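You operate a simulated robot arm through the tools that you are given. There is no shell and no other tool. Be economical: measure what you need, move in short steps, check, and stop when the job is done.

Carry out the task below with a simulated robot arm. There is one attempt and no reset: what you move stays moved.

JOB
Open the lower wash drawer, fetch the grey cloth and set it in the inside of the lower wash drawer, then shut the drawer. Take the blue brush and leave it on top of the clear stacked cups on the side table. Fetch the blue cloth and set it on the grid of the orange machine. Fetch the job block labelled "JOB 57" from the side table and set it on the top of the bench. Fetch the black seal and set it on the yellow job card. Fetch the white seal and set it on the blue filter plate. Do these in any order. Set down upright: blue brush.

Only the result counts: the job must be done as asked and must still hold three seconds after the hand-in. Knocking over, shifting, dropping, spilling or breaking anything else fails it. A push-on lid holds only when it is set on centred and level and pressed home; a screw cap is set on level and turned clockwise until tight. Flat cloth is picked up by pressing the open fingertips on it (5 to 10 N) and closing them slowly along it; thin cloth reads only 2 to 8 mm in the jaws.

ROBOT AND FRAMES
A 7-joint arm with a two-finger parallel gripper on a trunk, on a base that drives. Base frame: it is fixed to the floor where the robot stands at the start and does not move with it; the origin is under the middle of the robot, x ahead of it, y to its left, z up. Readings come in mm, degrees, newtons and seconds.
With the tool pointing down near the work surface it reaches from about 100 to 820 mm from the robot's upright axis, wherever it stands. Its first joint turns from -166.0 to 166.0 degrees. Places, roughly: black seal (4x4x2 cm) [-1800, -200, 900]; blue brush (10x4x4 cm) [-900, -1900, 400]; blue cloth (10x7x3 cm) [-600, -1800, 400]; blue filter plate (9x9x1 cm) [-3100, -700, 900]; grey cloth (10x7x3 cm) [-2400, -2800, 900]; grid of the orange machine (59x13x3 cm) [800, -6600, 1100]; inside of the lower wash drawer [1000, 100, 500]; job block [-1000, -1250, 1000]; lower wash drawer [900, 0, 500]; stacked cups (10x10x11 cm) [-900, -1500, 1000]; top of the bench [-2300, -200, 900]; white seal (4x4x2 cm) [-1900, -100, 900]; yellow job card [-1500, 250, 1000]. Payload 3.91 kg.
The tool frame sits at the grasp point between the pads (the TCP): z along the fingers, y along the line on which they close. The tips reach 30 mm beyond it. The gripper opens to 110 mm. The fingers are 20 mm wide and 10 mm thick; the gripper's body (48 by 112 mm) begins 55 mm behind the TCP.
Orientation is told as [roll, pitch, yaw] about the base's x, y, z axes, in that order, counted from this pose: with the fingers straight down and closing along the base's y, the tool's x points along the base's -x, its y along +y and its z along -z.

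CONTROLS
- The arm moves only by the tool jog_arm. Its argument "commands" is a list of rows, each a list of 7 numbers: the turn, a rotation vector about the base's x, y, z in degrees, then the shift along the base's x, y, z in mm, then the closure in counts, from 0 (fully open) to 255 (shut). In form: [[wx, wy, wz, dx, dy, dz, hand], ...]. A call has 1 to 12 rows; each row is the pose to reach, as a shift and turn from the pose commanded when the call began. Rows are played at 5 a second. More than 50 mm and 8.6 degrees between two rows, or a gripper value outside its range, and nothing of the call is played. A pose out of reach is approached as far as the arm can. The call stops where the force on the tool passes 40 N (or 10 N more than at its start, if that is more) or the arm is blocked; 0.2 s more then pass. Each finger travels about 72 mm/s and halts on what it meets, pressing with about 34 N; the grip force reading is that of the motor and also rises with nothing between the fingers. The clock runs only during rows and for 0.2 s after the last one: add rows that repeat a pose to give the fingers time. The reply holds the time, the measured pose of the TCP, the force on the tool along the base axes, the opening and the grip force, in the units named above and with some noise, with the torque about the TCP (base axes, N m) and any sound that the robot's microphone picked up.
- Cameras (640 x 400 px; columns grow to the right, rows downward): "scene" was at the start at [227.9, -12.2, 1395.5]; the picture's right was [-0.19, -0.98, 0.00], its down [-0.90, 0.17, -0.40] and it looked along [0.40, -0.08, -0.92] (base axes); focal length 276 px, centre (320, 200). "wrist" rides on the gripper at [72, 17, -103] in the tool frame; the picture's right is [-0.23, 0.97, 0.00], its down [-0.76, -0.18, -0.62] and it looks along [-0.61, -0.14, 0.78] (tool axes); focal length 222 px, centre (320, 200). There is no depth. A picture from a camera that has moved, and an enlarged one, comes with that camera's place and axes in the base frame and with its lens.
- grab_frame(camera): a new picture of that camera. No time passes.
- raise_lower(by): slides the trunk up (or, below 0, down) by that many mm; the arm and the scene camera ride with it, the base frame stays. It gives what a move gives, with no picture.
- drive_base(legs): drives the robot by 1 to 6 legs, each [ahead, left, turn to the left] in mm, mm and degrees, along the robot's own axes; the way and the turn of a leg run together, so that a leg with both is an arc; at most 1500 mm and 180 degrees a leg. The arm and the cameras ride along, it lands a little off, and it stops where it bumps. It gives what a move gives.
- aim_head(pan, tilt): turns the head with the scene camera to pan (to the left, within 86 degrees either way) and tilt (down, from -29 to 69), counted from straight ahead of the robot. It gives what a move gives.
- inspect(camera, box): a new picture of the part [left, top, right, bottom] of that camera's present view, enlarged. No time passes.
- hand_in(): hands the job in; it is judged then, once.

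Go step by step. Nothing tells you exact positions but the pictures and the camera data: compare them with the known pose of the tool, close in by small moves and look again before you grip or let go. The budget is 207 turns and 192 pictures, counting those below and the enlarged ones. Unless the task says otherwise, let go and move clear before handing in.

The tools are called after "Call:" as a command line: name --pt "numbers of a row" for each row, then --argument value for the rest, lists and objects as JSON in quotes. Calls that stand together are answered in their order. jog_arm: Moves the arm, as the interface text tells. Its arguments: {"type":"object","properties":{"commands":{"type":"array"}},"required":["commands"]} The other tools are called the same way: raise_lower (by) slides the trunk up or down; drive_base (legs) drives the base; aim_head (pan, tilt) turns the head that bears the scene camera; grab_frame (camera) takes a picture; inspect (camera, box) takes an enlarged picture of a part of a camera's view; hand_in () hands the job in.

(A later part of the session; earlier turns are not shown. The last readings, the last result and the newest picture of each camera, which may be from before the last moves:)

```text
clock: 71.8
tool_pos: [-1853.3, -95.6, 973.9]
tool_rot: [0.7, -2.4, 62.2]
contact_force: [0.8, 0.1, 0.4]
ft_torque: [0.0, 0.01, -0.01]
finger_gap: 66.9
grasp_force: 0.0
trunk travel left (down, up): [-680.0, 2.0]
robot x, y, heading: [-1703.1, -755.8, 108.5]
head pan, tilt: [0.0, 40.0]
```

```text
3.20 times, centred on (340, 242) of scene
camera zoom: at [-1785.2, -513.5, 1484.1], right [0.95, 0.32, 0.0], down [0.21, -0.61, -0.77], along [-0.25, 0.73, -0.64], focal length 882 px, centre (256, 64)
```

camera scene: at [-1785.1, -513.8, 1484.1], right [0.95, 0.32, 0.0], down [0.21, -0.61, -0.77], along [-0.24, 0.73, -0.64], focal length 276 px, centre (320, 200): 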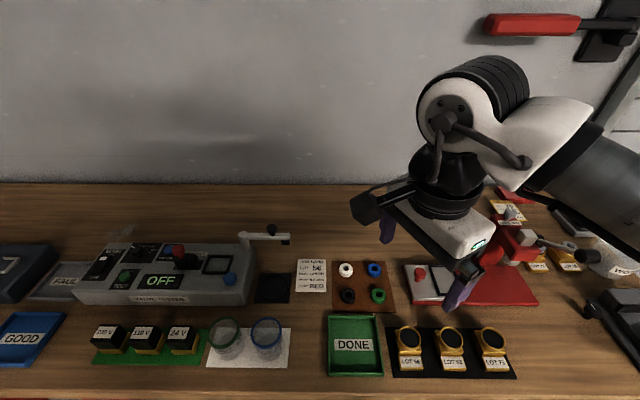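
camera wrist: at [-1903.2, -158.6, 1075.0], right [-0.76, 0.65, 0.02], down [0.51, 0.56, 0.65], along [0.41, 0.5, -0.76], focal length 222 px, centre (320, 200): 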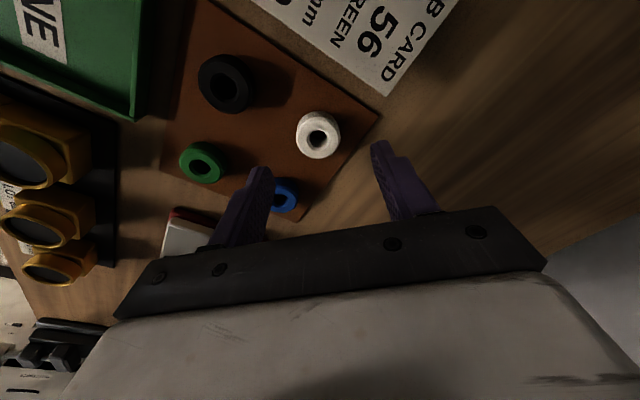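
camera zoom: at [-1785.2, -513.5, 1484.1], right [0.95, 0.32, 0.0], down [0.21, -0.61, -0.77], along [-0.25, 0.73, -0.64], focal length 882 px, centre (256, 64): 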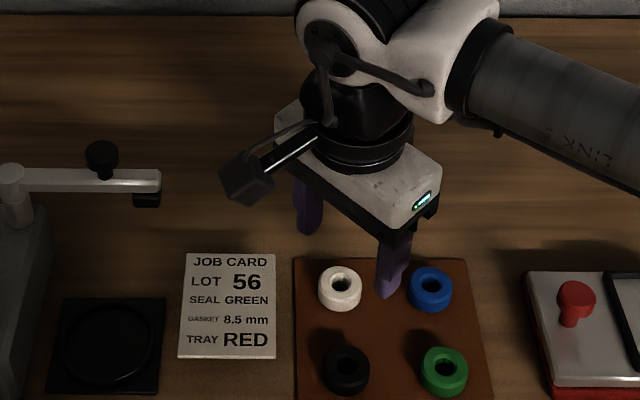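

Call:
jog_arm --pt "-2.4 0.5 0 -4 -5 0 100" --pt "-2.4 0.5 0 -4 -5 -20 100" --pt "-2.4 0.5 0 -4 -5 -32 100"

Call:
grab_frame --camera "wrist"

Call:
inspect --camera "scene" --box '[280, 200, 420, 290]'

```text
clock: 72.6
tool_pos: [-1859.4, -103.9, 943.8]
tool_rot: [0.1, 0.0, 62.2]
contact_force: [0.6, 0.5, 0.2]
ft_torque: [0.02, 0.02, 0.0]
finger_gap: 67.0
grasp_force: 0.1
trunk travel left (down, up): [-680.0, 2.0]
robot x, y, heading: [-1701.2, -754.1, 109.1]
head pan, tilt: [0.0, 40.0]
```

```text
154 pictures are left
camera wrist: at [-1908.6, -160.5, 1047.4], right [-0.76, 0.65, 0.0], down [0.51, 0.59, 0.62], along [0.41, 0.47, -0.78], focal length 222 px, centre (320, 200)
```

wrist: 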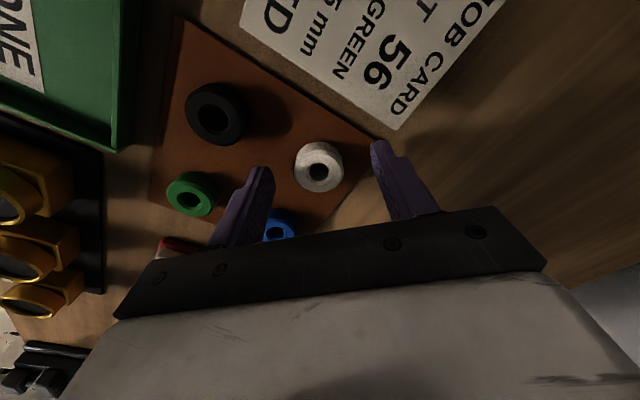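

```text
4.44 times, centred on (350, 245) of scene
camera zoom: at [-1785.2, -513.8, 1484.1], right [0.95, 0.32, 0.0], down [0.21, -0.61, -0.77], along [-0.25, 0.73, -0.64], focal length 1225 px, centre (187, 0)
```

zoom: 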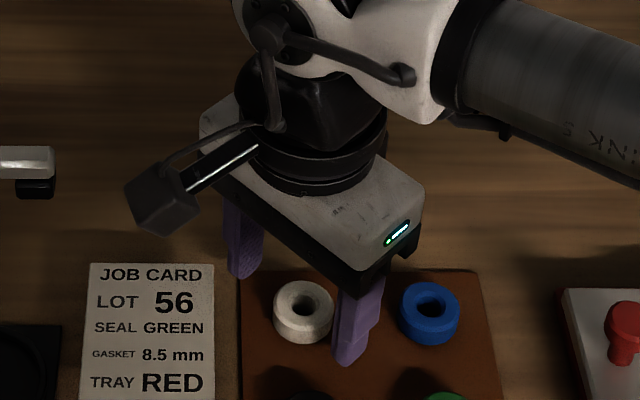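

Call:
jog_arm --pt "0 0 0 3 4 0 100" --pt "0 0 0 3 4 -10 100" --pt "0 0 0 3 4 -17 100" --pt "0 0 0 3 4 -17 140" --pt "0 0 0 3 4 -17 180" --pt "0 0 0 3 4 -17 200" --pt "0 0 0 3 4 -17 200"

Call:
grab_frame --camera "wrist"

```text
clock: 73.5
tool_pos: [-1854.5, -101.2, 932.8]
tool_rot: [0.0, -0.5, 62.3]
contact_force: [1.8, -8.4, 30.1]
ft_torque: [-0.86, -0.67, -0.06]
finger_gap: 52.5
grasp_force: 2.7
trunk travel left (down, up): [-680.0, 2.0]
robot x, y, heading: [-1701.1, -756.3, 108.2]
head pan, tilt: [0.0, 40.0]
stopped in row 4: the force on the tool passed its limit at 42 N (the readings are from after the stop); the commanded pose is now the measured one
```

```text
152 pictures are left
camera wrist: at [-1903.7, -157.9, 1035.9], right [-0.76, 0.65, 0.0], down [0.51, 0.59, 0.63], along [0.41, 0.48, -0.78], focal length 222 px, centre (320, 200)
```

wrist: 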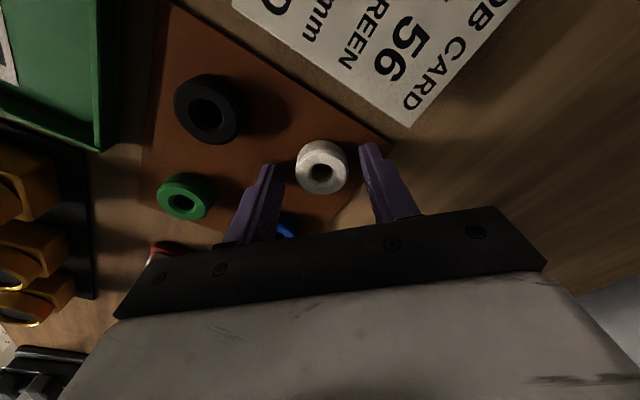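

The tips touched the mat (surface ≈901). Raise 4 mm and close.

Call:
jog_arm --pt "0 0 0 0 0 4 130" --pt "0 0 0 0 0 4 160" --pt "0 0 0 0 0 4 190" --pt "0 0 0 0 0 4 190" --pt "0 0 0 0 0 4 190"

Call:
grab_frame --camera "wrist"

```text
clock: 74.7
tool_pos: [-1854.3, -99.9, 932.9]
tool_rot: [0.0, -0.4, 62.1]
contact_force: [-2.3, 3.3, 12.0]
ft_torque: [0.03, 0.2, -0.05]
finger_gap: 30.8
grasp_force: 34.3
trunk travel left (down, up): [-680.0, 2.0]
robot x, y, heading: [-1702.2, -753.8, 108.5]
head pan, tilt: [0.0, 40.0]
```

```text
151 pictures are left
camera wrist: at [-1904.0, -156.3, 1036.0], right [-0.76, 0.66, 0.0], down [0.51, 0.59, 0.63], along [0.41, 0.48, -0.78], focal length 222 px, centre (320, 200)
```

wrist: 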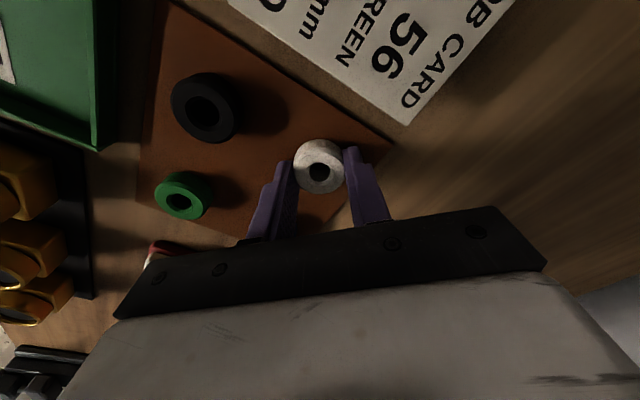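

The ring is gripped about 6 mm off-centre; I regrip centred.

Call:
jog_arm --pt "0 0 0 0 0 0 150" --pt "0 0 0 0 0 0 140" --pt "0 0 0 -5 -6 1 140" --pt "0 0 0 -5 -6 1 170" --pt "0 0 0 -5 -6 1 195" --pt "0 0 0 -5 -6 1 200" --pt "0 0 0 -5 -6 1 200"

Call:
inspect --camera "wrist" --box '[220, 80, 420, 205]'

```text
clock: 76.3
tool_pos: [-1860.7, -105.2, 934.1]
tool_rot: [-0.1, -0.4, 62.2]
contact_force: [0.1, 0.6, -0.4]
ft_torque: [-0.02, 0.02, -0.01]
finger_gap: 28.9
grasp_force: 33.5
trunk travel left (down, up): [-680.0, 2.0]
robot x, y, heading: [-1701.4, -754.7, 108.9]
head pan, tilt: [0.0, 40.0]
```

```text
3.20 times, centred on (320, 142) of wrist
camera zoom: at [-1909.6, -161.7, 1037.4], right [-0.76, 0.66, 0.0], down [0.51, 0.59, 0.63], along [0.41, 0.47, -0.78], focal length 711 px, centre (320, 384)
```

zoom: 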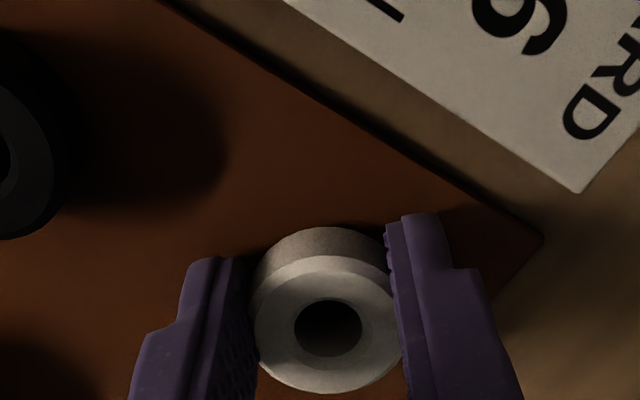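

Call:
jog_arm --pt "0 0 0 0 0 0 160" --pt "0 0 0 0 0 0 150" --pt "0 0 0 4 5 0 150" --pt "0 0 0 4 5 0 180" --pt "0 0 0 4 5 0 200" --pt "0 0 0 4 5 0 200" --pt "0 0 0 4 5 0 200"

Call:
inspect --camera "wrist" --box '[220, 80, 420, 205]'

```text
clock: 77.9
tool_pos: [-1856.3, -100.6, 934.2]
tool_rot: [-0.2, -0.3, 62.3]
contact_force: [-0.4, -0.1, 0.1]
ft_torque: [0.02, 0.05, -0.06]
finger_gap: 29.0
grasp_force: 34.3
trunk travel left (down, up): [-680.0, 2.0]
robot x, y, heading: [-1708.6, -753.9, 108.4]
head pan, tilt: [0.0, 40.0]
```

```text
3.20 times, centred on (320, 142) of wrist
camera zoom: at [-1905.7, -157.3, 1037.6], right [-0.76, 0.66, 0.0], down [0.51, 0.59, 0.63], along [0.41, 0.47, -0.78], focal length 711 px, centre (320, 384)
```

zoom: 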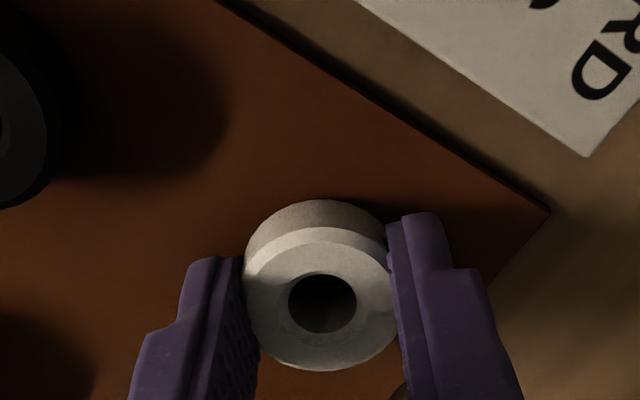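

Ring now centred in the grip. Lift high and drive left along the bench toward the blue plate.

Call:
jog_arm --pt "0 0 0 0 0 30 230" --pt "0 0 0 0 0 75 230" --pt "0 0 0 0 0 120 230" --pt "0 0 0 0 -10 165 230" --pt "0 0 0 4 -30 205 230" --pt "0 0 0 10 -60 240 230" --pt "0 0 0 15 -100 250 230" --pt "0 0 0 20 -145 250 230"

Call:
aim_head --pan 60 --tilt 40

Call:
grab_frame --camera "scene"

```text
clock: 79.7
tool_pos: [-1837.9, -248.0, 1185.2]
tool_rot: [-0.1, -0.4, 62.3]
contact_force: [0.4, 0.1, -0.7]
ft_torque: [-0.01, 0.02, 0.03]
finger_gap: 29.0
grasp_force: 33.7
trunk travel left (down, up): [-680.0, 2.0]
robot x, y, heading: [-1704.5, -756.2, 108.9]
head pan, tilt: [0.0, 40.0]
```

```text
clock: 81.0
tool_pos: [-1838.1, -246.4, 1184.4]
tool_rot: [-0.1, -0.3, 62.1]
contact_force: [0.8, -0.4, -0.4]
ft_torque: [-0.04, 0.0, 0.02]
finger_gap: 28.6
grasp_force: 33.7
trunk travel left (down, up): [-680.0, 2.0]
robot x, y, heading: [-1702.9, -756.2, 108.4]
head pan, tilt: [60.0, 40.0]
```

```text
148 pictures are left
camera scene: at [-1841.1, -577.6, 1484.1], right [0.2, 0.98, 0.0], down [0.63, -0.13, -0.77], along [-0.75, 0.15, -0.64], focal length 276 px, centre (320, 200)
```

scene: 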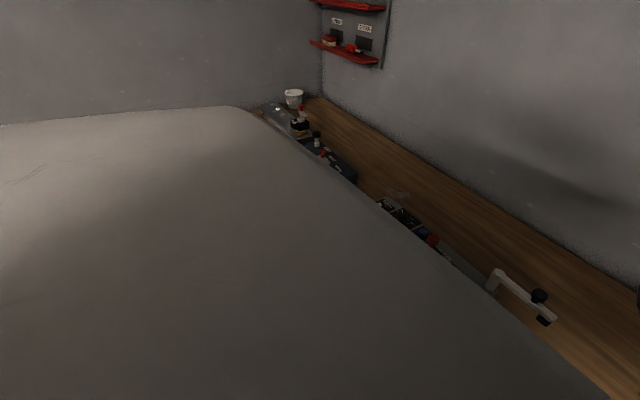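

Call:
drive_base --legs '[[0, 950, -1.7]]'

Call:
aim_head --pan 30 --tilt 42

Call:
grab_frame --camera "scene"

Call:
grab_frame --camera "wrist"

```text
clock: 88.7
tool_pos: [-2707.5, -517.6, 1183.9]
tool_rot: [-0.1, -0.3, 59.3]
contact_force: [-0.1, -0.2, 0.8]
ft_torque: [0.01, 0.0, -0.02]
finger_gap: 28.5
grasp_force: 34.3
trunk travel left (down, up): [-680.0, 2.0]
robot x, y, heading: [-2595.0, -1033.5, 105.9]
head pan, tilt: [60.0, 40.0]
```

```text
clock: 89.6
tool_pos: [-2707.3, -518.1, 1184.6]
tool_rot: [-0.1, -0.2, 59.3]
contact_force: [-0.8, 0.3, -0.2]
ft_torque: [0.0, -0.01, 0.02]
finger_gap: 28.8
grasp_force: 34.1
trunk travel left (down, up): [-680.0, 2.0]
robot x, y, heading: [-2597.4, -1032.2, 105.7]
head pan, tilt: [30.0, 42.0]
```

```text
147 pictures are left
camera scene: at [-2704.1, -810.1, 1481.2], right [0.7, 0.72, 0.0], down [0.48, -0.47, -0.74], along [-0.53, 0.52, -0.67], focal length 276 px, centre (320, 200)
```

scene: 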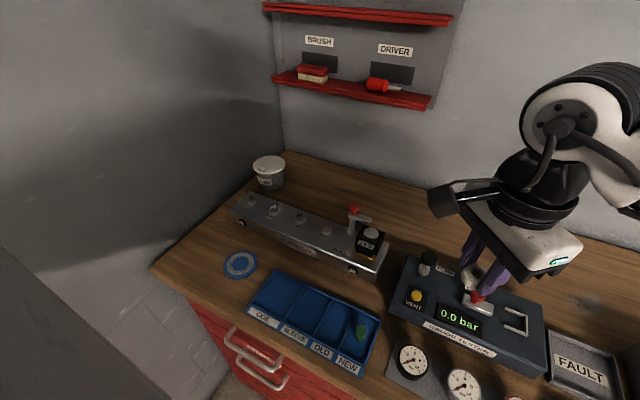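

```text
146 pictures are left
camera wrist: at [-2758.7, -571.8, 1287.0], right [-0.72, 0.69, 0.0], down [0.54, 0.56, 0.63], along [0.44, 0.45, -0.78], focal length 222 px, centre (320, 200)
```

wrist: 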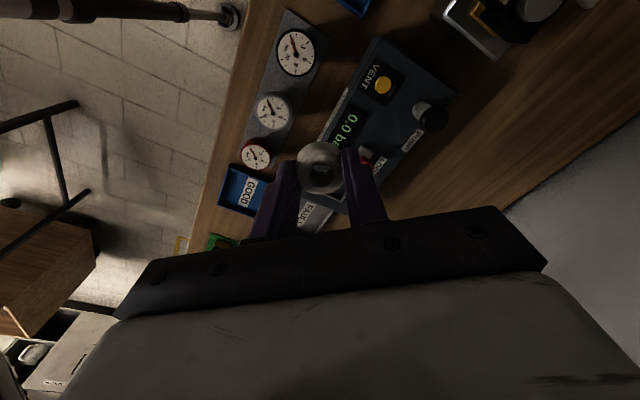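

Call:
inspect --camera "scene" --box '[180, 220, 300, 300]'

```text
5.00 times, centred on (240, 260) of scene
camera zoom: at [-2704.1, -810.1, 1481.2], right [0.7, 0.72, 0.0], down [0.48, -0.47, -0.74], along [-0.53, 0.52, -0.67], focal length 1378 px, centre (720, -100)
```

zoom: 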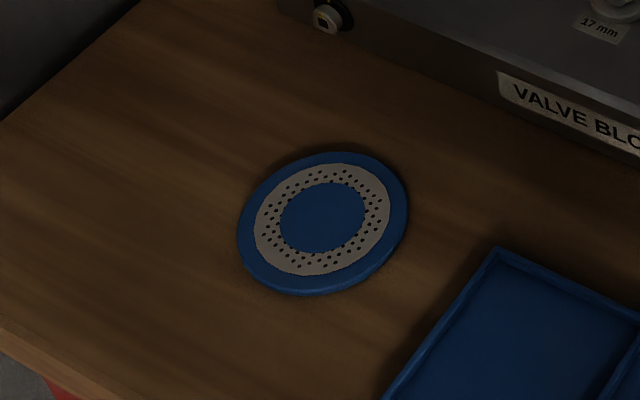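

The blue perforated disk at ≈(-3130,-671) is the filter plate. Move above it.

Call:
jog_arm --pt "0 0 0 -43 -15 0 230" --pt "0 0 0 -86 -30 0 230" --pt "0 0 0 -129 -46 0 230" --pt "0 0 0 -172 -62 0 230" --pt "0 0 0 -215 -77 0 230" --pt "0 0 0 -258 -92 0 230" --pt "0 0 0 -300 -108 0 230" --pt "0 0 0 -343 -123 0 230" --pt "0 0 0 -385 -138 0 230" --pt "0 0 0 -423 -153 0 230" --pt "0 0 0 -423 -153 -45 230" --pt "0 0 0 -423 -153 -90 230"

Call:
jog_arm --pt "0 0 0 0 0 -45 230" --pt "0 0 0 0 0 -90 230"

Call:
grab_frame --camera "wrist"

Call:
inspect --camera "scene" --box '[140, 150, 340, 275]'

```text
clock: 92.2
tool_pos: [-3135.5, -669.7, 1091.4]
tool_rot: [-0.1, -0.3, 59.3]
contact_force: [0.7, 0.4, -0.7]
ft_torque: [0.04, -0.02, -0.02]
finger_gap: 31.2
grasp_force: 33.3
trunk travel left (down, up): [-680.0, 2.0]
robot x, y, heading: [-2596.5, -1028.3, 105.8]
head pan, tilt: [30.0, 42.0]
```

```text
clock: 92.8
tool_pos: [-3133.5, -669.7, 1003.5]
tool_rot: [-0.1, -0.3, 59.2]
contact_force: [-0.8, 0.0, -0.1]
ft_torque: [0.02, 0.03, 0.03]
finger_gap: 31.2
grasp_force: 33.8
trunk travel left (down, up): [-680.0, 2.0]
robot x, y, heading: [-2604.4, -1030.5, 105.9]
head pan, tilt: [30.0, 42.0]
```

```text
144 pictures are left
camera wrist: at [-3184.9, -723.8, 1105.9], right [-0.72, 0.69, 0.0], down [0.54, 0.56, 0.63], along [0.43, 0.45, -0.78], focal length 222 px, centre (320, 200)
```

wrist: 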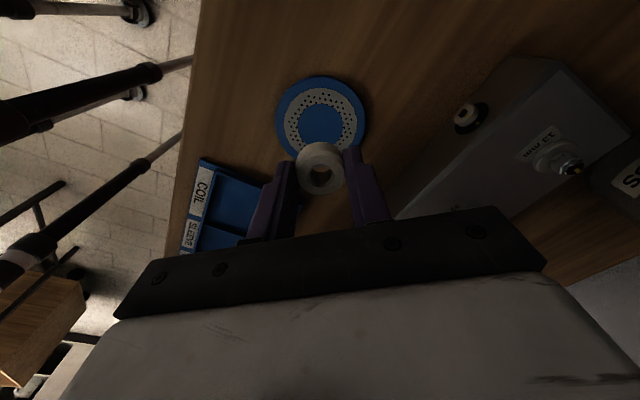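

```text
3.20 times, centred on (240, 212) of scene
camera zoom: at [-2704.2, -810.0, 1481.2], right [0.7, 0.72, 0.0], down [0.48, -0.47, -0.74], along [-0.53, 0.52, -0.67], focal length 882 px, centre (576, 160)
```

zoom: 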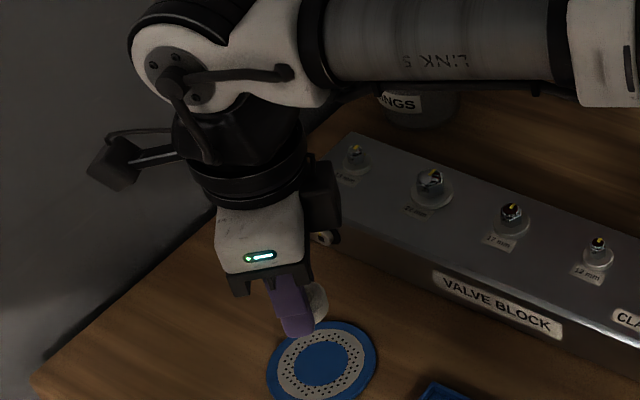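

Call:
jog_arm --pt "0 0 0 -3 -5 -40 230" --pt "0 0 0 -3 -5 -56 230"

Call:
inspect --camera "scene" --box '[190, 200, 310, 280]'

Call:
inspect --camera "wrist" --box '[220, 60, 420, 205]'

```text
clock: 93.4
tool_pos: [-3133.8, -675.3, 948.0]
tool_rot: [-0.1, -0.2, 59.3]
contact_force: [0.2, 0.0, 0.3]
ft_torque: [0.0, -0.02, 0.0]
finger_gap: 31.2
grasp_force: 34.0
trunk travel left (down, up): [-680.0, 2.0]
robot x, y, heading: [-2600.1, -1029.5, 105.5]
head pan, tilt: [30.0, 42.0]
```

```text
5.00 times, centred on (250, 240) of scene
camera zoom: at [-2703.9, -810.2, 1481.2], right [0.7, 0.72, 0.0], down [0.48, -0.47, -0.74], along [-0.53, 0.52, -0.67], focal length 1378 px, centre (670, 0)
```

zoom: 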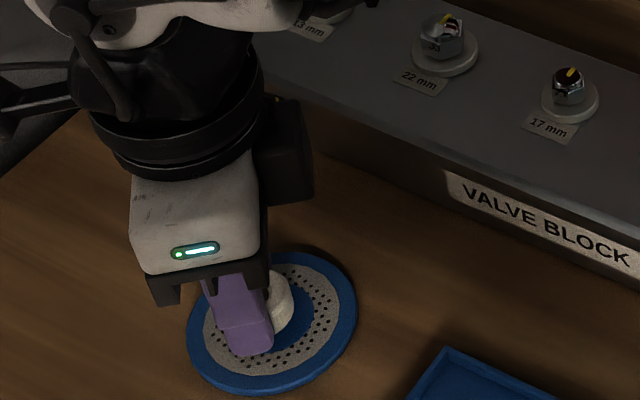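

```text
2.76 times, centred on (320, 132) of wrist
camera zoom: at [-3185.1, -729.8, 1050.2], right [-0.72, 0.69, 0.0], down [0.54, 0.56, 0.63], along [0.43, 0.45, -0.78], focal length 613 px, centre (320, 386)
```

zoom: 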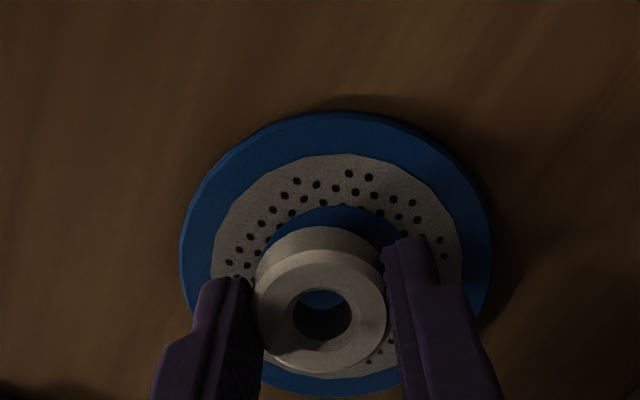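

Nearly centred. Lower until light contact.

Call:
jog_arm --pt "0 0 0 0 0 -4 230" --pt "0 0 0 0 0 -7 230" --pt "0 0 0 0 0 -10 230"

```text
clock: 94.2
tool_pos: [-3132.7, -676.1, 937.3]
tool_rot: [0.0, -0.2, 59.2]
contact_force: [0.1, 0.0, 3.5]
ft_torque: [0.07, -0.02, 0.0]
finger_gap: 31.1
grasp_force: 34.2
trunk travel left (down, up): [-680.0, 2.0]
robot x, y, heading: [-2600.2, -1033.1, 105.6]
head pan, tilt: [30.0, 42.0]
```

Call:
jog_arm --pt "0 0 0 0 0 0 180" --pt "0 0 0 0 0 0 150" --pt "0 0 0 0 0 0 140" --pt "0 0 0 0 0 20 140" --pt "0 0 0 0 0 60 140" --pt "0 0 0 0 0 100 140" --pt "0 0 0 0 0 145 140" --pt "0 0 0 0 0 190 140" --pt "0 0 0 0 0 235 140"

Call:
inspect --camera "wrist" --box '[220, 60, 420, 205]'

Call:
inspect --camera "scene" --box '[180, 220, 300, 300]'

```text
clock: 96.2
tool_pos: [-3135.7, -675.2, 1172.8]
tool_rot: [-0.1, -0.2, 59.3]
contact_force: [0.7, 0.3, 0.4]
ft_torque: [0.02, 0.0, 0.01]
finger_gap: 49.7
grasp_force: 0.0
trunk travel left (down, up): [-680.0, 2.0]
robot x, y, heading: [-2599.3, -1031.3, 105.8]
head pan, tilt: [30.0, 42.0]
```

```text
2.76 times, centred on (320, 132) of wrist
camera zoom: at [-3188.3, -730.2, 1275.6], right [-0.72, 0.69, 0.0], down [0.54, 0.56, 0.63], along [0.44, 0.45, -0.78], focal length 613 px, centre (320, 386)
```

zoom: 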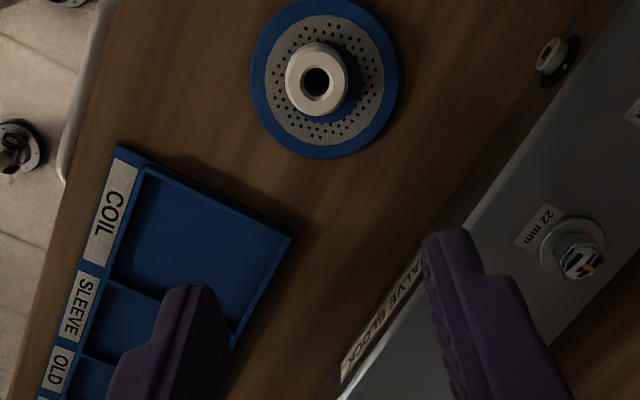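

```text
5.00 times, centred on (240, 260) of scene
camera zoom: at [-2703.7, -810.4, 1481.2], right [0.7, 0.72, 0.0], down [0.48, -0.47, -0.74], along [-0.53, 0.52, -0.67], focal length 1378 px, centre (720, -100)
```

zoom: 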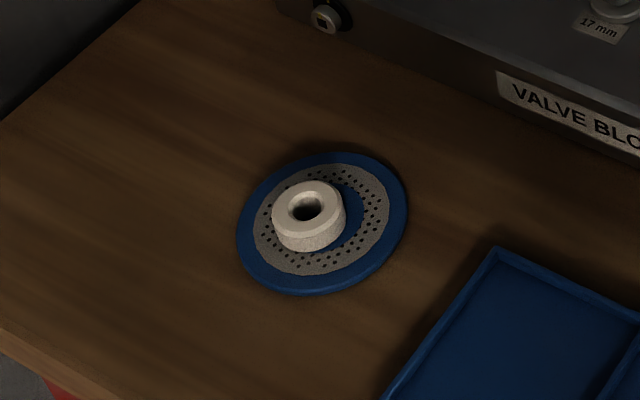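

White seal is on the plate. Return for the black seal.

Call:
jog_arm --pt "0 0 0 43 15 10 100" --pt "0 0 0 86 30 10 100" --pt "0 0 0 129 46 10 100" --pt "0 0 0 172 62 10 100" --pt "0 0 0 215 77 10 100" --pt "0 0 0 258 92 10 100" --pt "0 0 0 300 108 10 100" --pt "0 0 0 343 123 10 100" --pt "0 0 0 385 138 10 100" --pt "0 0 0 423 153 10 100"

Call:
drive_base --legs '[[0, -950, 0]]'

Call:
aim_head --pan 0 --tilt 40

Call:
grab_frame --camera "scene"

Call:
grab_frame --camera "wrist"

```text
clock: 98.4
tool_pos: [-2705.4, -522.2, 1184.6]
tool_rot: [-0.1, -0.3, 59.3]
contact_force: [-0.5, 0.1, -0.7]
ft_torque: [0.02, 0.02, -0.02]
finger_gap: 66.8
grasp_force: 0.1
trunk travel left (down, up): [-680.0, 2.0]
robot x, y, heading: [-2594.5, -1030.6, 105.7]
head pan, tilt: [30.0, 42.0]
```

```text
clock: 106.0
tool_pos: [-1801.1, -268.4, 1184.6]
tool_rot: [-0.1, -0.3, 59.1]
contact_force: [0.4, 1.0, 0.2]
ft_torque: [0.0, -0.02, -0.04]
finger_gap: 66.9
grasp_force: 0.1
trunk travel left (down, up): [-680.0, 2.0]
robot x, y, heading: [-1697.8, -778.0, 105.7]
head pan, tilt: [30.0, 42.0]
```

```text
clock: 107.0
tool_pos: [-1802.2, -269.8, 1184.9]
tool_rot: [-0.1, -0.4, 59.1]
contact_force: [-0.2, 0.9, 0.8]
ft_torque: [0.01, 0.01, -0.03]
finger_gap: 66.8
grasp_force: 0.2
trunk travel left (down, up): [-680.0, 2.0]
robot x, y, heading: [-1697.9, -777.1, 105.5]
head pan, tilt: [0.0, 40.0]
```

```text
138 pictures are left
camera scene: at [-1764.2, -534.4, 1484.1], right [0.96, 0.27, 0.0], down [0.17, -0.62, -0.77], along [-0.21, 0.74, -0.64], focal length 276 px, centre (320, 200)
```

scene: 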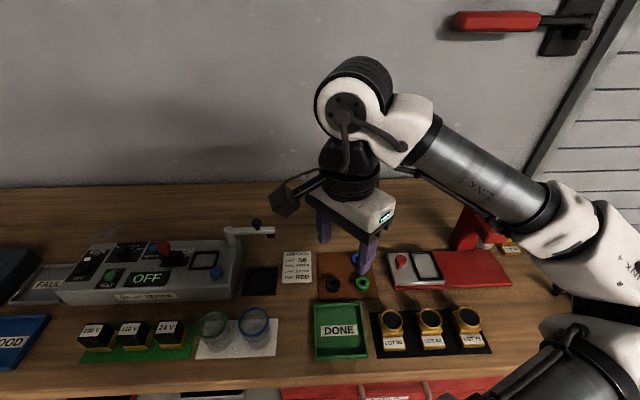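

```text
137 pictures are left
camera wrist: at [-1854.2, -323.2, 1287.6], right [-0.72, 0.7, 0.0], down [0.54, 0.56, 0.63], along [0.44, 0.45, -0.78], focal length 222 px, centre (320, 200)
```

wrist: 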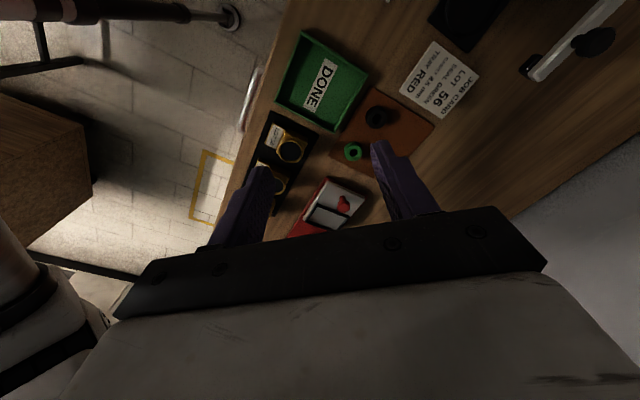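

Call:
jog_arm --pt "0 0 0 -12 35 0 100" --pt "0 0 0 -24 70 0 100" --pt "0 0 0 -34 100 0 100" --pt "0 0 0 -34 100 -45 100" --pt "0 0 0 -34 100 -90 100" --pt "0 0 0 -34 100 -135 100" --pt "0 0 0 -34 100 -180 100" --pt "0 0 0 -34 100 -225 100"

Call:
grab_frame --camera "wrist"

Call:
inspect --camera "scene" --box '[270, 210, 410, 300]'

```text
clock: 108.8
tool_pos: [-1835.0, -166.3, 960.0]
tool_rot: [0.0, -0.4, 59.1]
contact_force: [-0.2, 0.1, 0.3]
ft_torque: [0.02, 0.03, -0.03]
finger_gap: 66.8
grasp_force: 0.2
trunk travel left (down, up): [-680.0, 2.0]
robot x, y, heading: [-1697.3, -781.7, 105.4]
head pan, tilt: [0.0, 40.0]
```

```text
136 pictures are left
camera wrist: at [-1886.4, -221.4, 1062.7], right [-0.72, 0.69, 0.0], down [0.54, 0.56, 0.63], along [0.44, 0.45, -0.78], focal length 222 px, centre (320, 200)
```

wrist: 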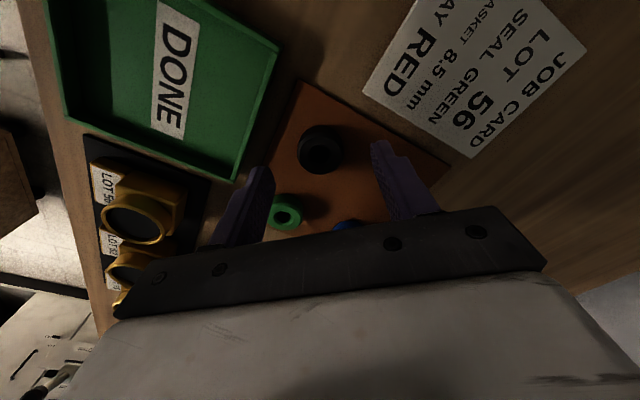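

```text
4.44 times, centred on (340, 255) of scene
camera zoom: at [-1764.1, -534.2, 1484.1], right [0.96, 0.27, 0.0], down [0.17, -0.62, -0.77], along [-0.2, 0.74, -0.64], focal length 1225 px, centre (231, -44)
```

zoom: 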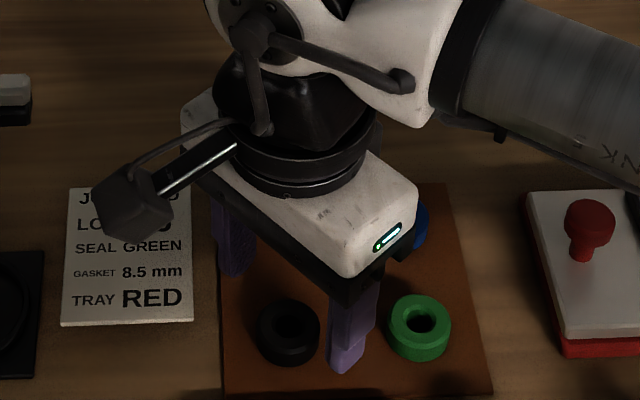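

Call:
jog_arm --pt "0 0 0 0 -2 -12 110" --pt "0 0 0 0 -2 -26 130" --pt "0 0 0 0 -2 -26 160" --pt "0 0 0 0 -2 -26 190" --pt "0 0 0 0 -2 -26 210" --pt "0 0 0 0 -2 -26 210"

Call:
inspect --camera "wrist" --box '[220, 80, 420, 205]'

```text
clock: 110.2
tool_pos: [-1835.6, -170.7, 932.6]
tool_rot: [-0.1, -0.3, 59.2]
contact_force: [-0.1, -0.2, -0.1]
ft_torque: [0.02, -0.01, 0.03]
finger_gap: 30.2
grasp_force: 34.1
trunk travel left (down, up): [-680.0, 2.0]
robot x, y, heading: [-1694.1, -779.5, 105.2]
head pan, tilt: [0.0, 40.0]
```

```text
3.20 times, centred on (320, 142) of wrist
camera zoom: at [-1887.6, -224.5, 1036.5], right [-0.72, 0.7, 0.0], down [0.54, 0.56, 0.63], along [0.44, 0.45, -0.78], focal length 711 px, centre (320, 384)
```

zoom: 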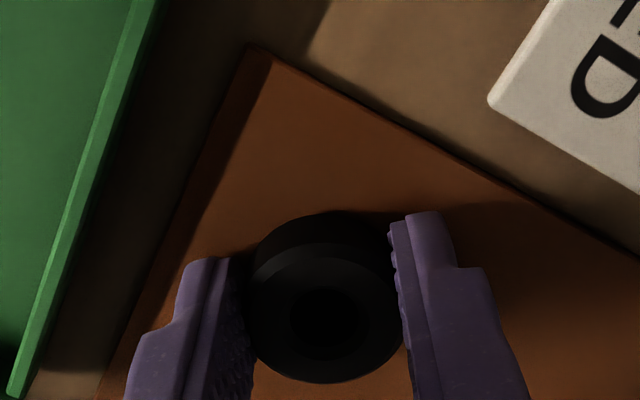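

Black seal gripped. Lift, then go round to the bench end to reach the yellow card.

Call:
jog_arm --pt "0 0 0 0 0 30 230" --pt "0 0 0 0 0 75 230" --pt "0 0 0 0 0 120 230" --pt "0 0 0 4 -10 165 230" --pt "0 0 0 8 -30 205 230" --pt "0 0 0 12 -60 240 230" --pt "0 0 0 18 -90 260 230" --pt "0 0 0 24 -120 270 230"

Call:
drive_base --legs '[[0, -1150, 0], [0, 0, 90]]'

Call:
aim_head --pan -40 --tilt 40

Call:
grab_frame --camera "scene"

```text
clock: 112.0
tool_pos: [-1811.5, -294.0, 1208.2]
tool_rot: [-0.2, -0.4, 59.1]
contact_force: [0.9, 0.5, -0.6]
ft_torque: [-0.02, 0.0, -0.01]
finger_gap: 31.4
grasp_force: 33.6
trunk travel left (down, up): [-680.0, 2.0]
robot x, y, heading: [-1696.4, -779.8, 105.4]
head pan, tilt: [0.0, 40.0]
```

```text
clock: 125.1
tool_pos: [-1075.5, -581.6, 1207.1]
tool_rot: [0.0, -0.3, 149.9]
contact_force: [0.0, 0.7, 0.0]
ft_torque: [0.0, 0.03, -0.02]
finger_gap: 31.4
grasp_force: 33.6
trunk travel left (down, up): [-680.0, 2.0]
robot x, y, heading: [-587.5, -458.2, -163.5]
head pan, tilt: [0.0, 40.0]
```

```text
clock: 126.1
tool_pos: [-1075.4, -581.8, 1208.2]
tool_rot: [-0.1, -0.3, 149.9]
contact_force: [0.1, -0.6, -0.7]
ft_torque: [-0.01, 0.0, 0.03]
finger_gap: 31.4
grasp_force: 33.9
trunk travel left (down, up): [-680.0, 2.0]
robot x, y, heading: [-592.1, -456.2, -163.6]
head pan, tilt: [-40.0, 40.0]
```

```text
133 pictures are left
camera scene: at [-832.4, -471.8, 1484.1], right [0.4, 0.92, 0.0], down [0.59, -0.26, -0.77], along [-0.7, 0.31, -0.64], focal length 276 px, centre (320, 200)
```

scene: 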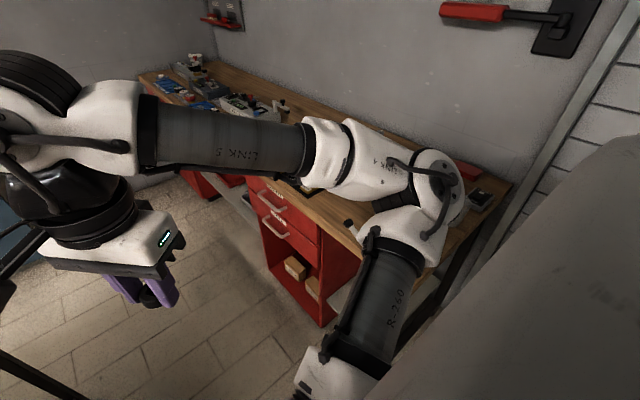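

Call:
drive_base --legs '[[0, -450, 0]]'

Call:
aim_head --pan -15 --tilt 42

Call:
grab_frame --camera "scene"

Call:
aim_head --pan -80 --tilt 35

Call:
grab_frame --camera "scene"

```text
clock: 130.1
tool_pos: [-1200.2, -154.0, 1206.8]
tool_rot: [-0.1, -0.2, 149.9]
contact_force: [0.4, 0.2, -1.0]
ft_torque: [-0.02, -0.02, 0.03]
finger_gap: 31.5
grasp_force: 34.1
trunk travel left (down, up): [-680.0, 2.0]
robot x, y, heading: [-716.8, -30.8, -163.5]
head pan, tilt: [-40.0, 40.0]
```

```text
clock: 131.0
tool_pos: [-1200.3, -154.3, 1207.6]
tool_rot: [0.0, -0.4, 149.9]
contact_force: [0.2, 0.7, -0.5]
ft_torque: [0.01, -0.04, 0.01]
finger_gap: 31.1
grasp_force: 33.9
trunk travel left (down, up): [-680.0, 2.0]
robot x, y, heading: [-714.7, -31.9, -163.3]
head pan, tilt: [-15.0, 42.0]
```

```text
132 pictures are left
camera scene: at [-963.5, -80.6, 1481.2], right [-0.02, 1.0, 0.0], down [0.67, 0.02, -0.74], along [-0.74, -0.02, -0.67], focal length 276 px, centre (320, 200)
```

scene: 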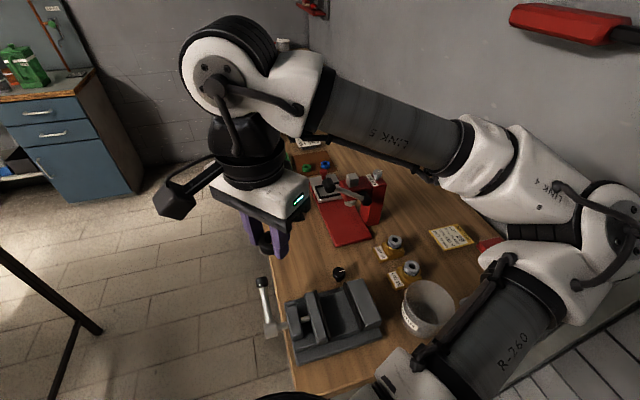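

```text
clock: 132.4
tool_pos: [-1200.7, -153.8, 1208.2]
tool_rot: [-0.1, -0.3, 149.9]
contact_force: [0.0, -0.3, 0.0]
ft_torque: [-0.02, 0.01, 0.0]
finger_gap: 31.9
grasp_force: 34.0
trunk travel left (down, up): [-680.0, 2.0]
robot x, y, heading: [-718.7, -26.6, -163.5]
head pan, tilt: [-80.0, 35.0]
```

```text
131 pictures are left
camera scene: at [-919.0, 0.2, 1491.6], right [0.9, 0.44, 0.0], down [0.26, -0.51, -0.82], along [-0.36, 0.73, -0.57], focal length 276 px, centre (320, 200)
```

scene: 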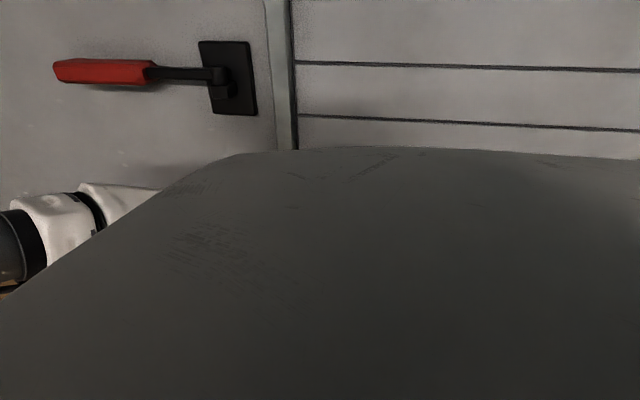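

Card at ≈(-1465,270); move the base a bit more to the right, then reach.

Call:
drive_base --legs '[[0, -110, 0]]'

Call:
aim_head --pan -15 --tilt 42

Call:
grab_frame --camera "scene"

```text
clock: 133.9
tool_pos: [-1231.5, -48.7, 1208.6]
tool_rot: [-0.1, -0.4, 150.1]
contact_force: [0.8, -0.3, -0.3]
ft_torque: [-0.01, -0.01, 0.01]
finger_gap: 31.5
grasp_force: 34.3
trunk travel left (down, up): [-680.0, 2.0]
robot x, y, heading: [-747.3, 75.2, -163.3]
head pan, tilt: [-80.0, 35.0]
```

```text
clock: 135.3
tool_pos: [-1231.3, -49.9, 1208.1]
tool_rot: [-0.1, -0.2, 150.0]
contact_force: [0.4, -0.5, 0.1]
ft_torque: [0.03, 0.02, 0.0]
finger_gap: 31.3
grasp_force: 34.4
trunk travel left (down, up): [-680.0, 2.0]
robot x, y, heading: [-749.6, 76.2, -163.4]
head pan, tilt: [-15.0, 42.0]
```

```text
130 pictures are left
camera scene: at [-994.5, 24.7, 1481.2], right [-0.02, 1.0, 0.0], down [0.67, 0.02, -0.74], along [-0.74, -0.02, -0.67], focal length 276 px, centre (320, 200)
```

scene: 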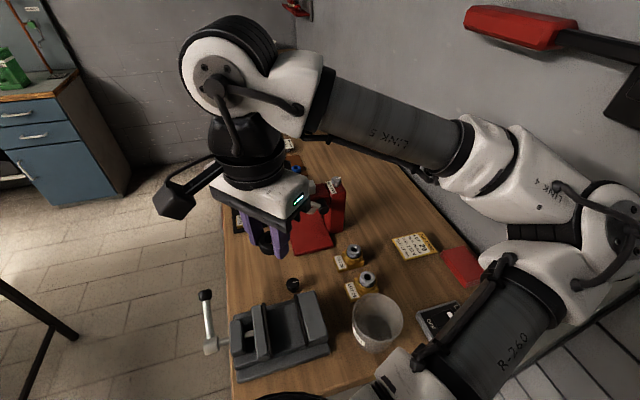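

Call:
jog_arm --pt "0 0 -3 -26 35 0 230" --pt "0 0 -6 -52 70 0 230" --pt "0 0 -9 -78 105 0 230" --pt "0 0 -12 -103 140 0 230" --pt "0 0 -15 -128 175 0 230" --pt "0 0 -18 -154 210 0 230" --pt "0 0 -21 -180 245 0 230" --pt "0 0 -24 -205 280 0 230" --pt "0 0 -24 -231 315 0 230" --pt "0 0 -24 -231 315 -45 230" --pt "0 0 -24 -231 315 -90 230"

Call:
grab_frame --camera "wrist"

Call:
grab_frame --camera "scene"

```text
clock: 137.7
tool_pos: [-1460.4, 264.4, 1119.9]
tool_rot: [-0.2, -0.4, 126.0]
contact_force: [0.0, 0.0, -1.0]
ft_torque: [-0.04, -0.02, 0.0]
finger_gap: 31.5
grasp_force: 34.3
trunk travel left (down, up): [-680.0, 2.0]
robot x, y, heading: [-749.7, 75.5, -163.4]
head pan, tilt: [-15.0, 42.0]
```

```text
129 pictures are left
camera wrist: at [-1431.2, 194.9, 1222.3], right [-0.92, -0.39, 0.0], down [-0.3, 0.72, 0.63], along [-0.24, 0.58, -0.78], focal length 222 px, centre (320, 200)
```

wrist: 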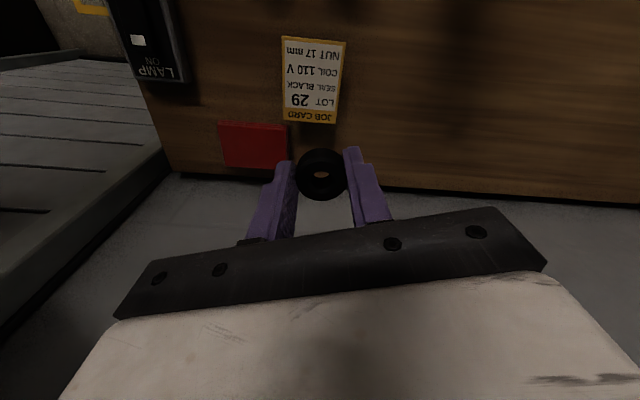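

```text
128 pictures are left
camera scene: at [-995.0, 24.8, 1481.1], right [-0.03, 1.0, 0.0], down [0.67, 0.02, -0.74], along [-0.74, -0.02, -0.67], focal length 276 px, centre (320, 200)
```

scene: 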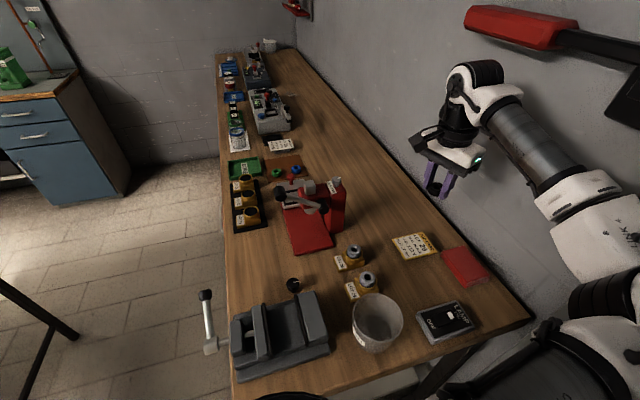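

Call:
jog_arm --pt "0 0 0 5 -5 -45 230" --pt "0 0 0 5 -5 -90 230" --pt "0 0 0 5 -5 -135 230" --pt "0 0 0 5 -5 -165 230"

Call:
inspect --camera "wrist" --box '[220, 60, 420, 205]'

Call:
inspect --camera "scene" --box '[350, 170, 490, 270]'

```text
clock: 138.7
tool_pos: [-1459.0, 259.7, 957.2]
tool_rot: [0.1, -0.7, 126.0]
contact_force: [-2.3, 0.8, 18.5]
ft_torque: [0.01, -0.1, 0.0]
finger_gap: 31.6
grasp_force: 34.2
trunk travel left (down, up): [-680.0, 2.0]
robot x, y, heading: [-747.4, 76.0, -163.4]
head pan, tilt: [-15.0, 42.0]
```

```text
2.76 times, centred on (320, 132) of wrist
camera zoom: at [-1429.4, 190.6, 1060.1], right [-0.92, -0.39, 0.01], down [-0.3, 0.72, 0.63], along [-0.25, 0.58, -0.78], focal length 613 px, centre (320, 386)
```

zoom: 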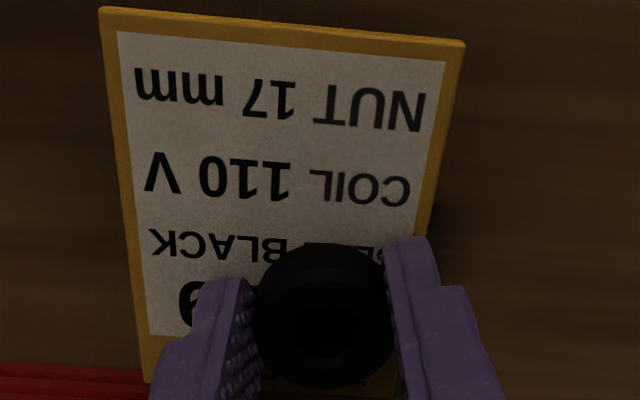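

```text
4.00 times, centred on (420, 220) of scene
camera zoom: at [-992.2, 24.0, 1482.1], right [-0.03, 1.0, 0.0], down [0.67, 0.02, -0.74], along [-0.74, -0.02, -0.67], focal length 1103 px, centre (-80, 120)
```

zoom: 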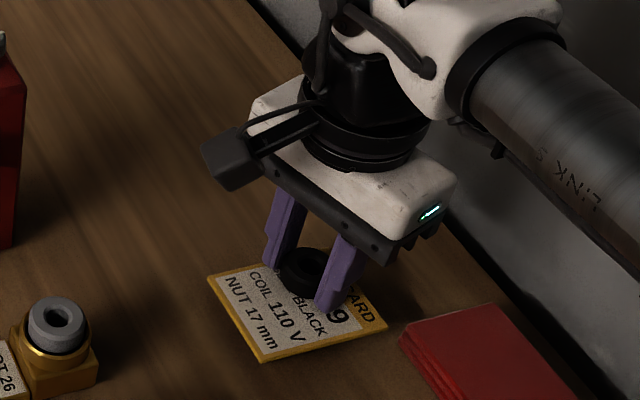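

Contact already (the card stands ≈25 mm above the bench). Raise, shift toward the card's centre, and lower gently.

Call:
jog_arm --pt "0 0 0 0 0 14 230" --pt "0 0 0 8 -21 14 230" --pt "0 0 0 8 -21 14 230"

Call:
inspect --camera "wrist" --box '[220, 60, 420, 205]'

Call:
inspect --camera "scene" --box '[350, 190, 490, 270]'

```text
clock: 139.5
tool_pos: [-1450.5, 239.2, 967.5]
tool_rot: [-0.1, -0.3, 126.0]
contact_force: [-0.6, 0.5, -0.4]
ft_torque: [0.01, 0.01, -0.01]
finger_gap: 31.4
grasp_force: 33.9
trunk travel left (down, up): [-680.0, 2.0]
robot x, y, heading: [-746.7, 75.9, -163.5]
head pan, tilt: [-15.0, 42.0]
```

```text
2.76 times, centred on (320, 132) of wrist
camera zoom: at [-1421.8, 170.3, 1070.7], right [-0.92, -0.39, 0.0], down [-0.3, 0.72, 0.63], along [-0.24, 0.58, -0.78], focal length 613 px, centre (320, 386)
```

zoom: 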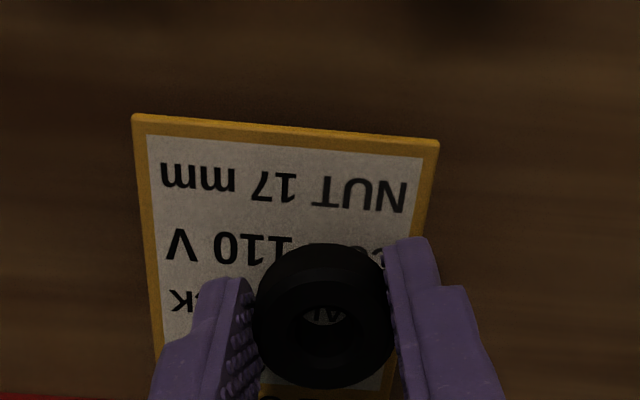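

```text
4.57 times, centred on (420, 230) of scene
camera zoom: at [-994.4, 24.8, 1481.1], right [-0.03, 1.0, 0.0], down [0.67, 0.02, -0.74], along [-0.74, -0.02, -0.67], focal length 1260 px, centre (-137, 63)
```

zoom: 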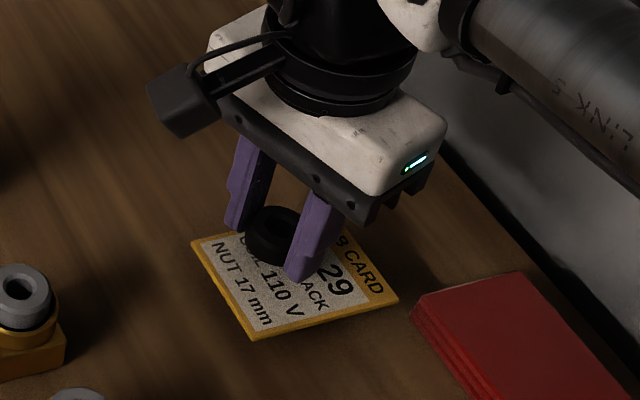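

Call:
jog_arm --pt "0 0 0 0 2 -4 230" --pt "0 0 0 0 2 -7 230" --pt "0 0 0 0 2 -9 230"

```text
clock: 140.3
tool_pos: [-1449.5, 240.6, 957.7]
tool_rot: [-0.1, -0.3, 126.0]
contact_force: [-0.6, 0.6, -1.0]
ft_torque: [-0.03, -0.01, -0.02]
finger_gap: 31.6
grasp_force: 33.9
trunk travel left (down, up): [-680.0, 2.0]
robot x, y, heading: [-746.6, 77.7, -163.2]
head pan, tilt: [-15.0, 42.0]
```

Call:
jog_arm --pt "0 0 0 0 0 -2 230" --pt "0 0 0 0 0 -4 230" --pt "0 0 0 0 0 -5 230"

Call:
inspect --camera "scene" --box '[350, 190, 490, 270]'

```text
clock: 141.1
tool_pos: [-1449.7, 240.7, 958.4]
tool_rot: [0.3, -0.6, 126.0]
contact_force: [-3.0, -3.3, 29.9]
ft_torque: [0.02, -0.09, 0.03]
finger_gap: 31.5
grasp_force: 34.5
trunk travel left (down, up): [-680.0, 2.0]
robot x, y, heading: [-747.7, 76.2, -163.5]
head pan, tilt: [-15.0, 42.0]
```

```text
4.57 times, centred on (420, 230) of scene
camera zoom: at [-992.1, 23.6, 1482.1], right [-0.03, 1.0, 0.0], down [0.67, 0.02, -0.74], along [-0.74, -0.02, -0.67], focal length 1260 px, centre (-137, 63)
```

zoom: 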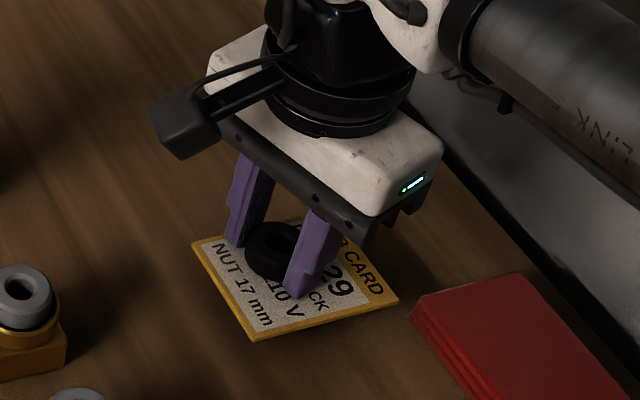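

Resting on the card; relieve the load slightly and release.

Call:
jog_arm --pt "0 0 0 0 0 2 230" --pt "0 0 0 0 0 2 185" --pt "0 0 0 0 0 2 150" --pt "0 0 0 0 0 2 140" --pt "0 0 0 0 0 20 140" --pt "0 0 0 0 0 60 140" --pt "0 0 0 0 0 105 140" --pt "0 0 0 0 0 150 140" --pt "0 0 0 0 0 195 140" --pt "0 0 0 0 0 240 140"

Call:
inspect --camera "scene" --box '[350, 190, 490, 270]'

```text
clock: 143.3
tool_pos: [-1444.9, 240.3, 1193.8]
tool_rot: [-0.2, -0.3, 126.0]
contact_force: [0.3, -1.0, 0.0]
ft_torque: [0.03, 0.02, 0.0]
finger_gap: 49.7
grasp_force: 0.1
trunk travel left (down, up): [-680.0, 2.0]
robot x, y, heading: [-746.5, 74.3, -163.3]
head pan, tilt: [-15.0, 42.0]
```

```text
4.57 times, centred on (420, 230) of scene
camera zoom: at [-994.1, 24.4, 1481.2], right [-0.03, 1.0, 0.0], down [0.67, 0.02, -0.74], along [-0.74, -0.02, -0.67], focal length 1260 px, centre (-137, 63)
```

zoom: 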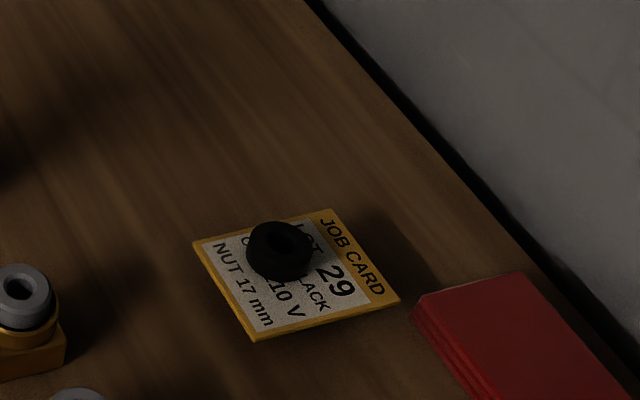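

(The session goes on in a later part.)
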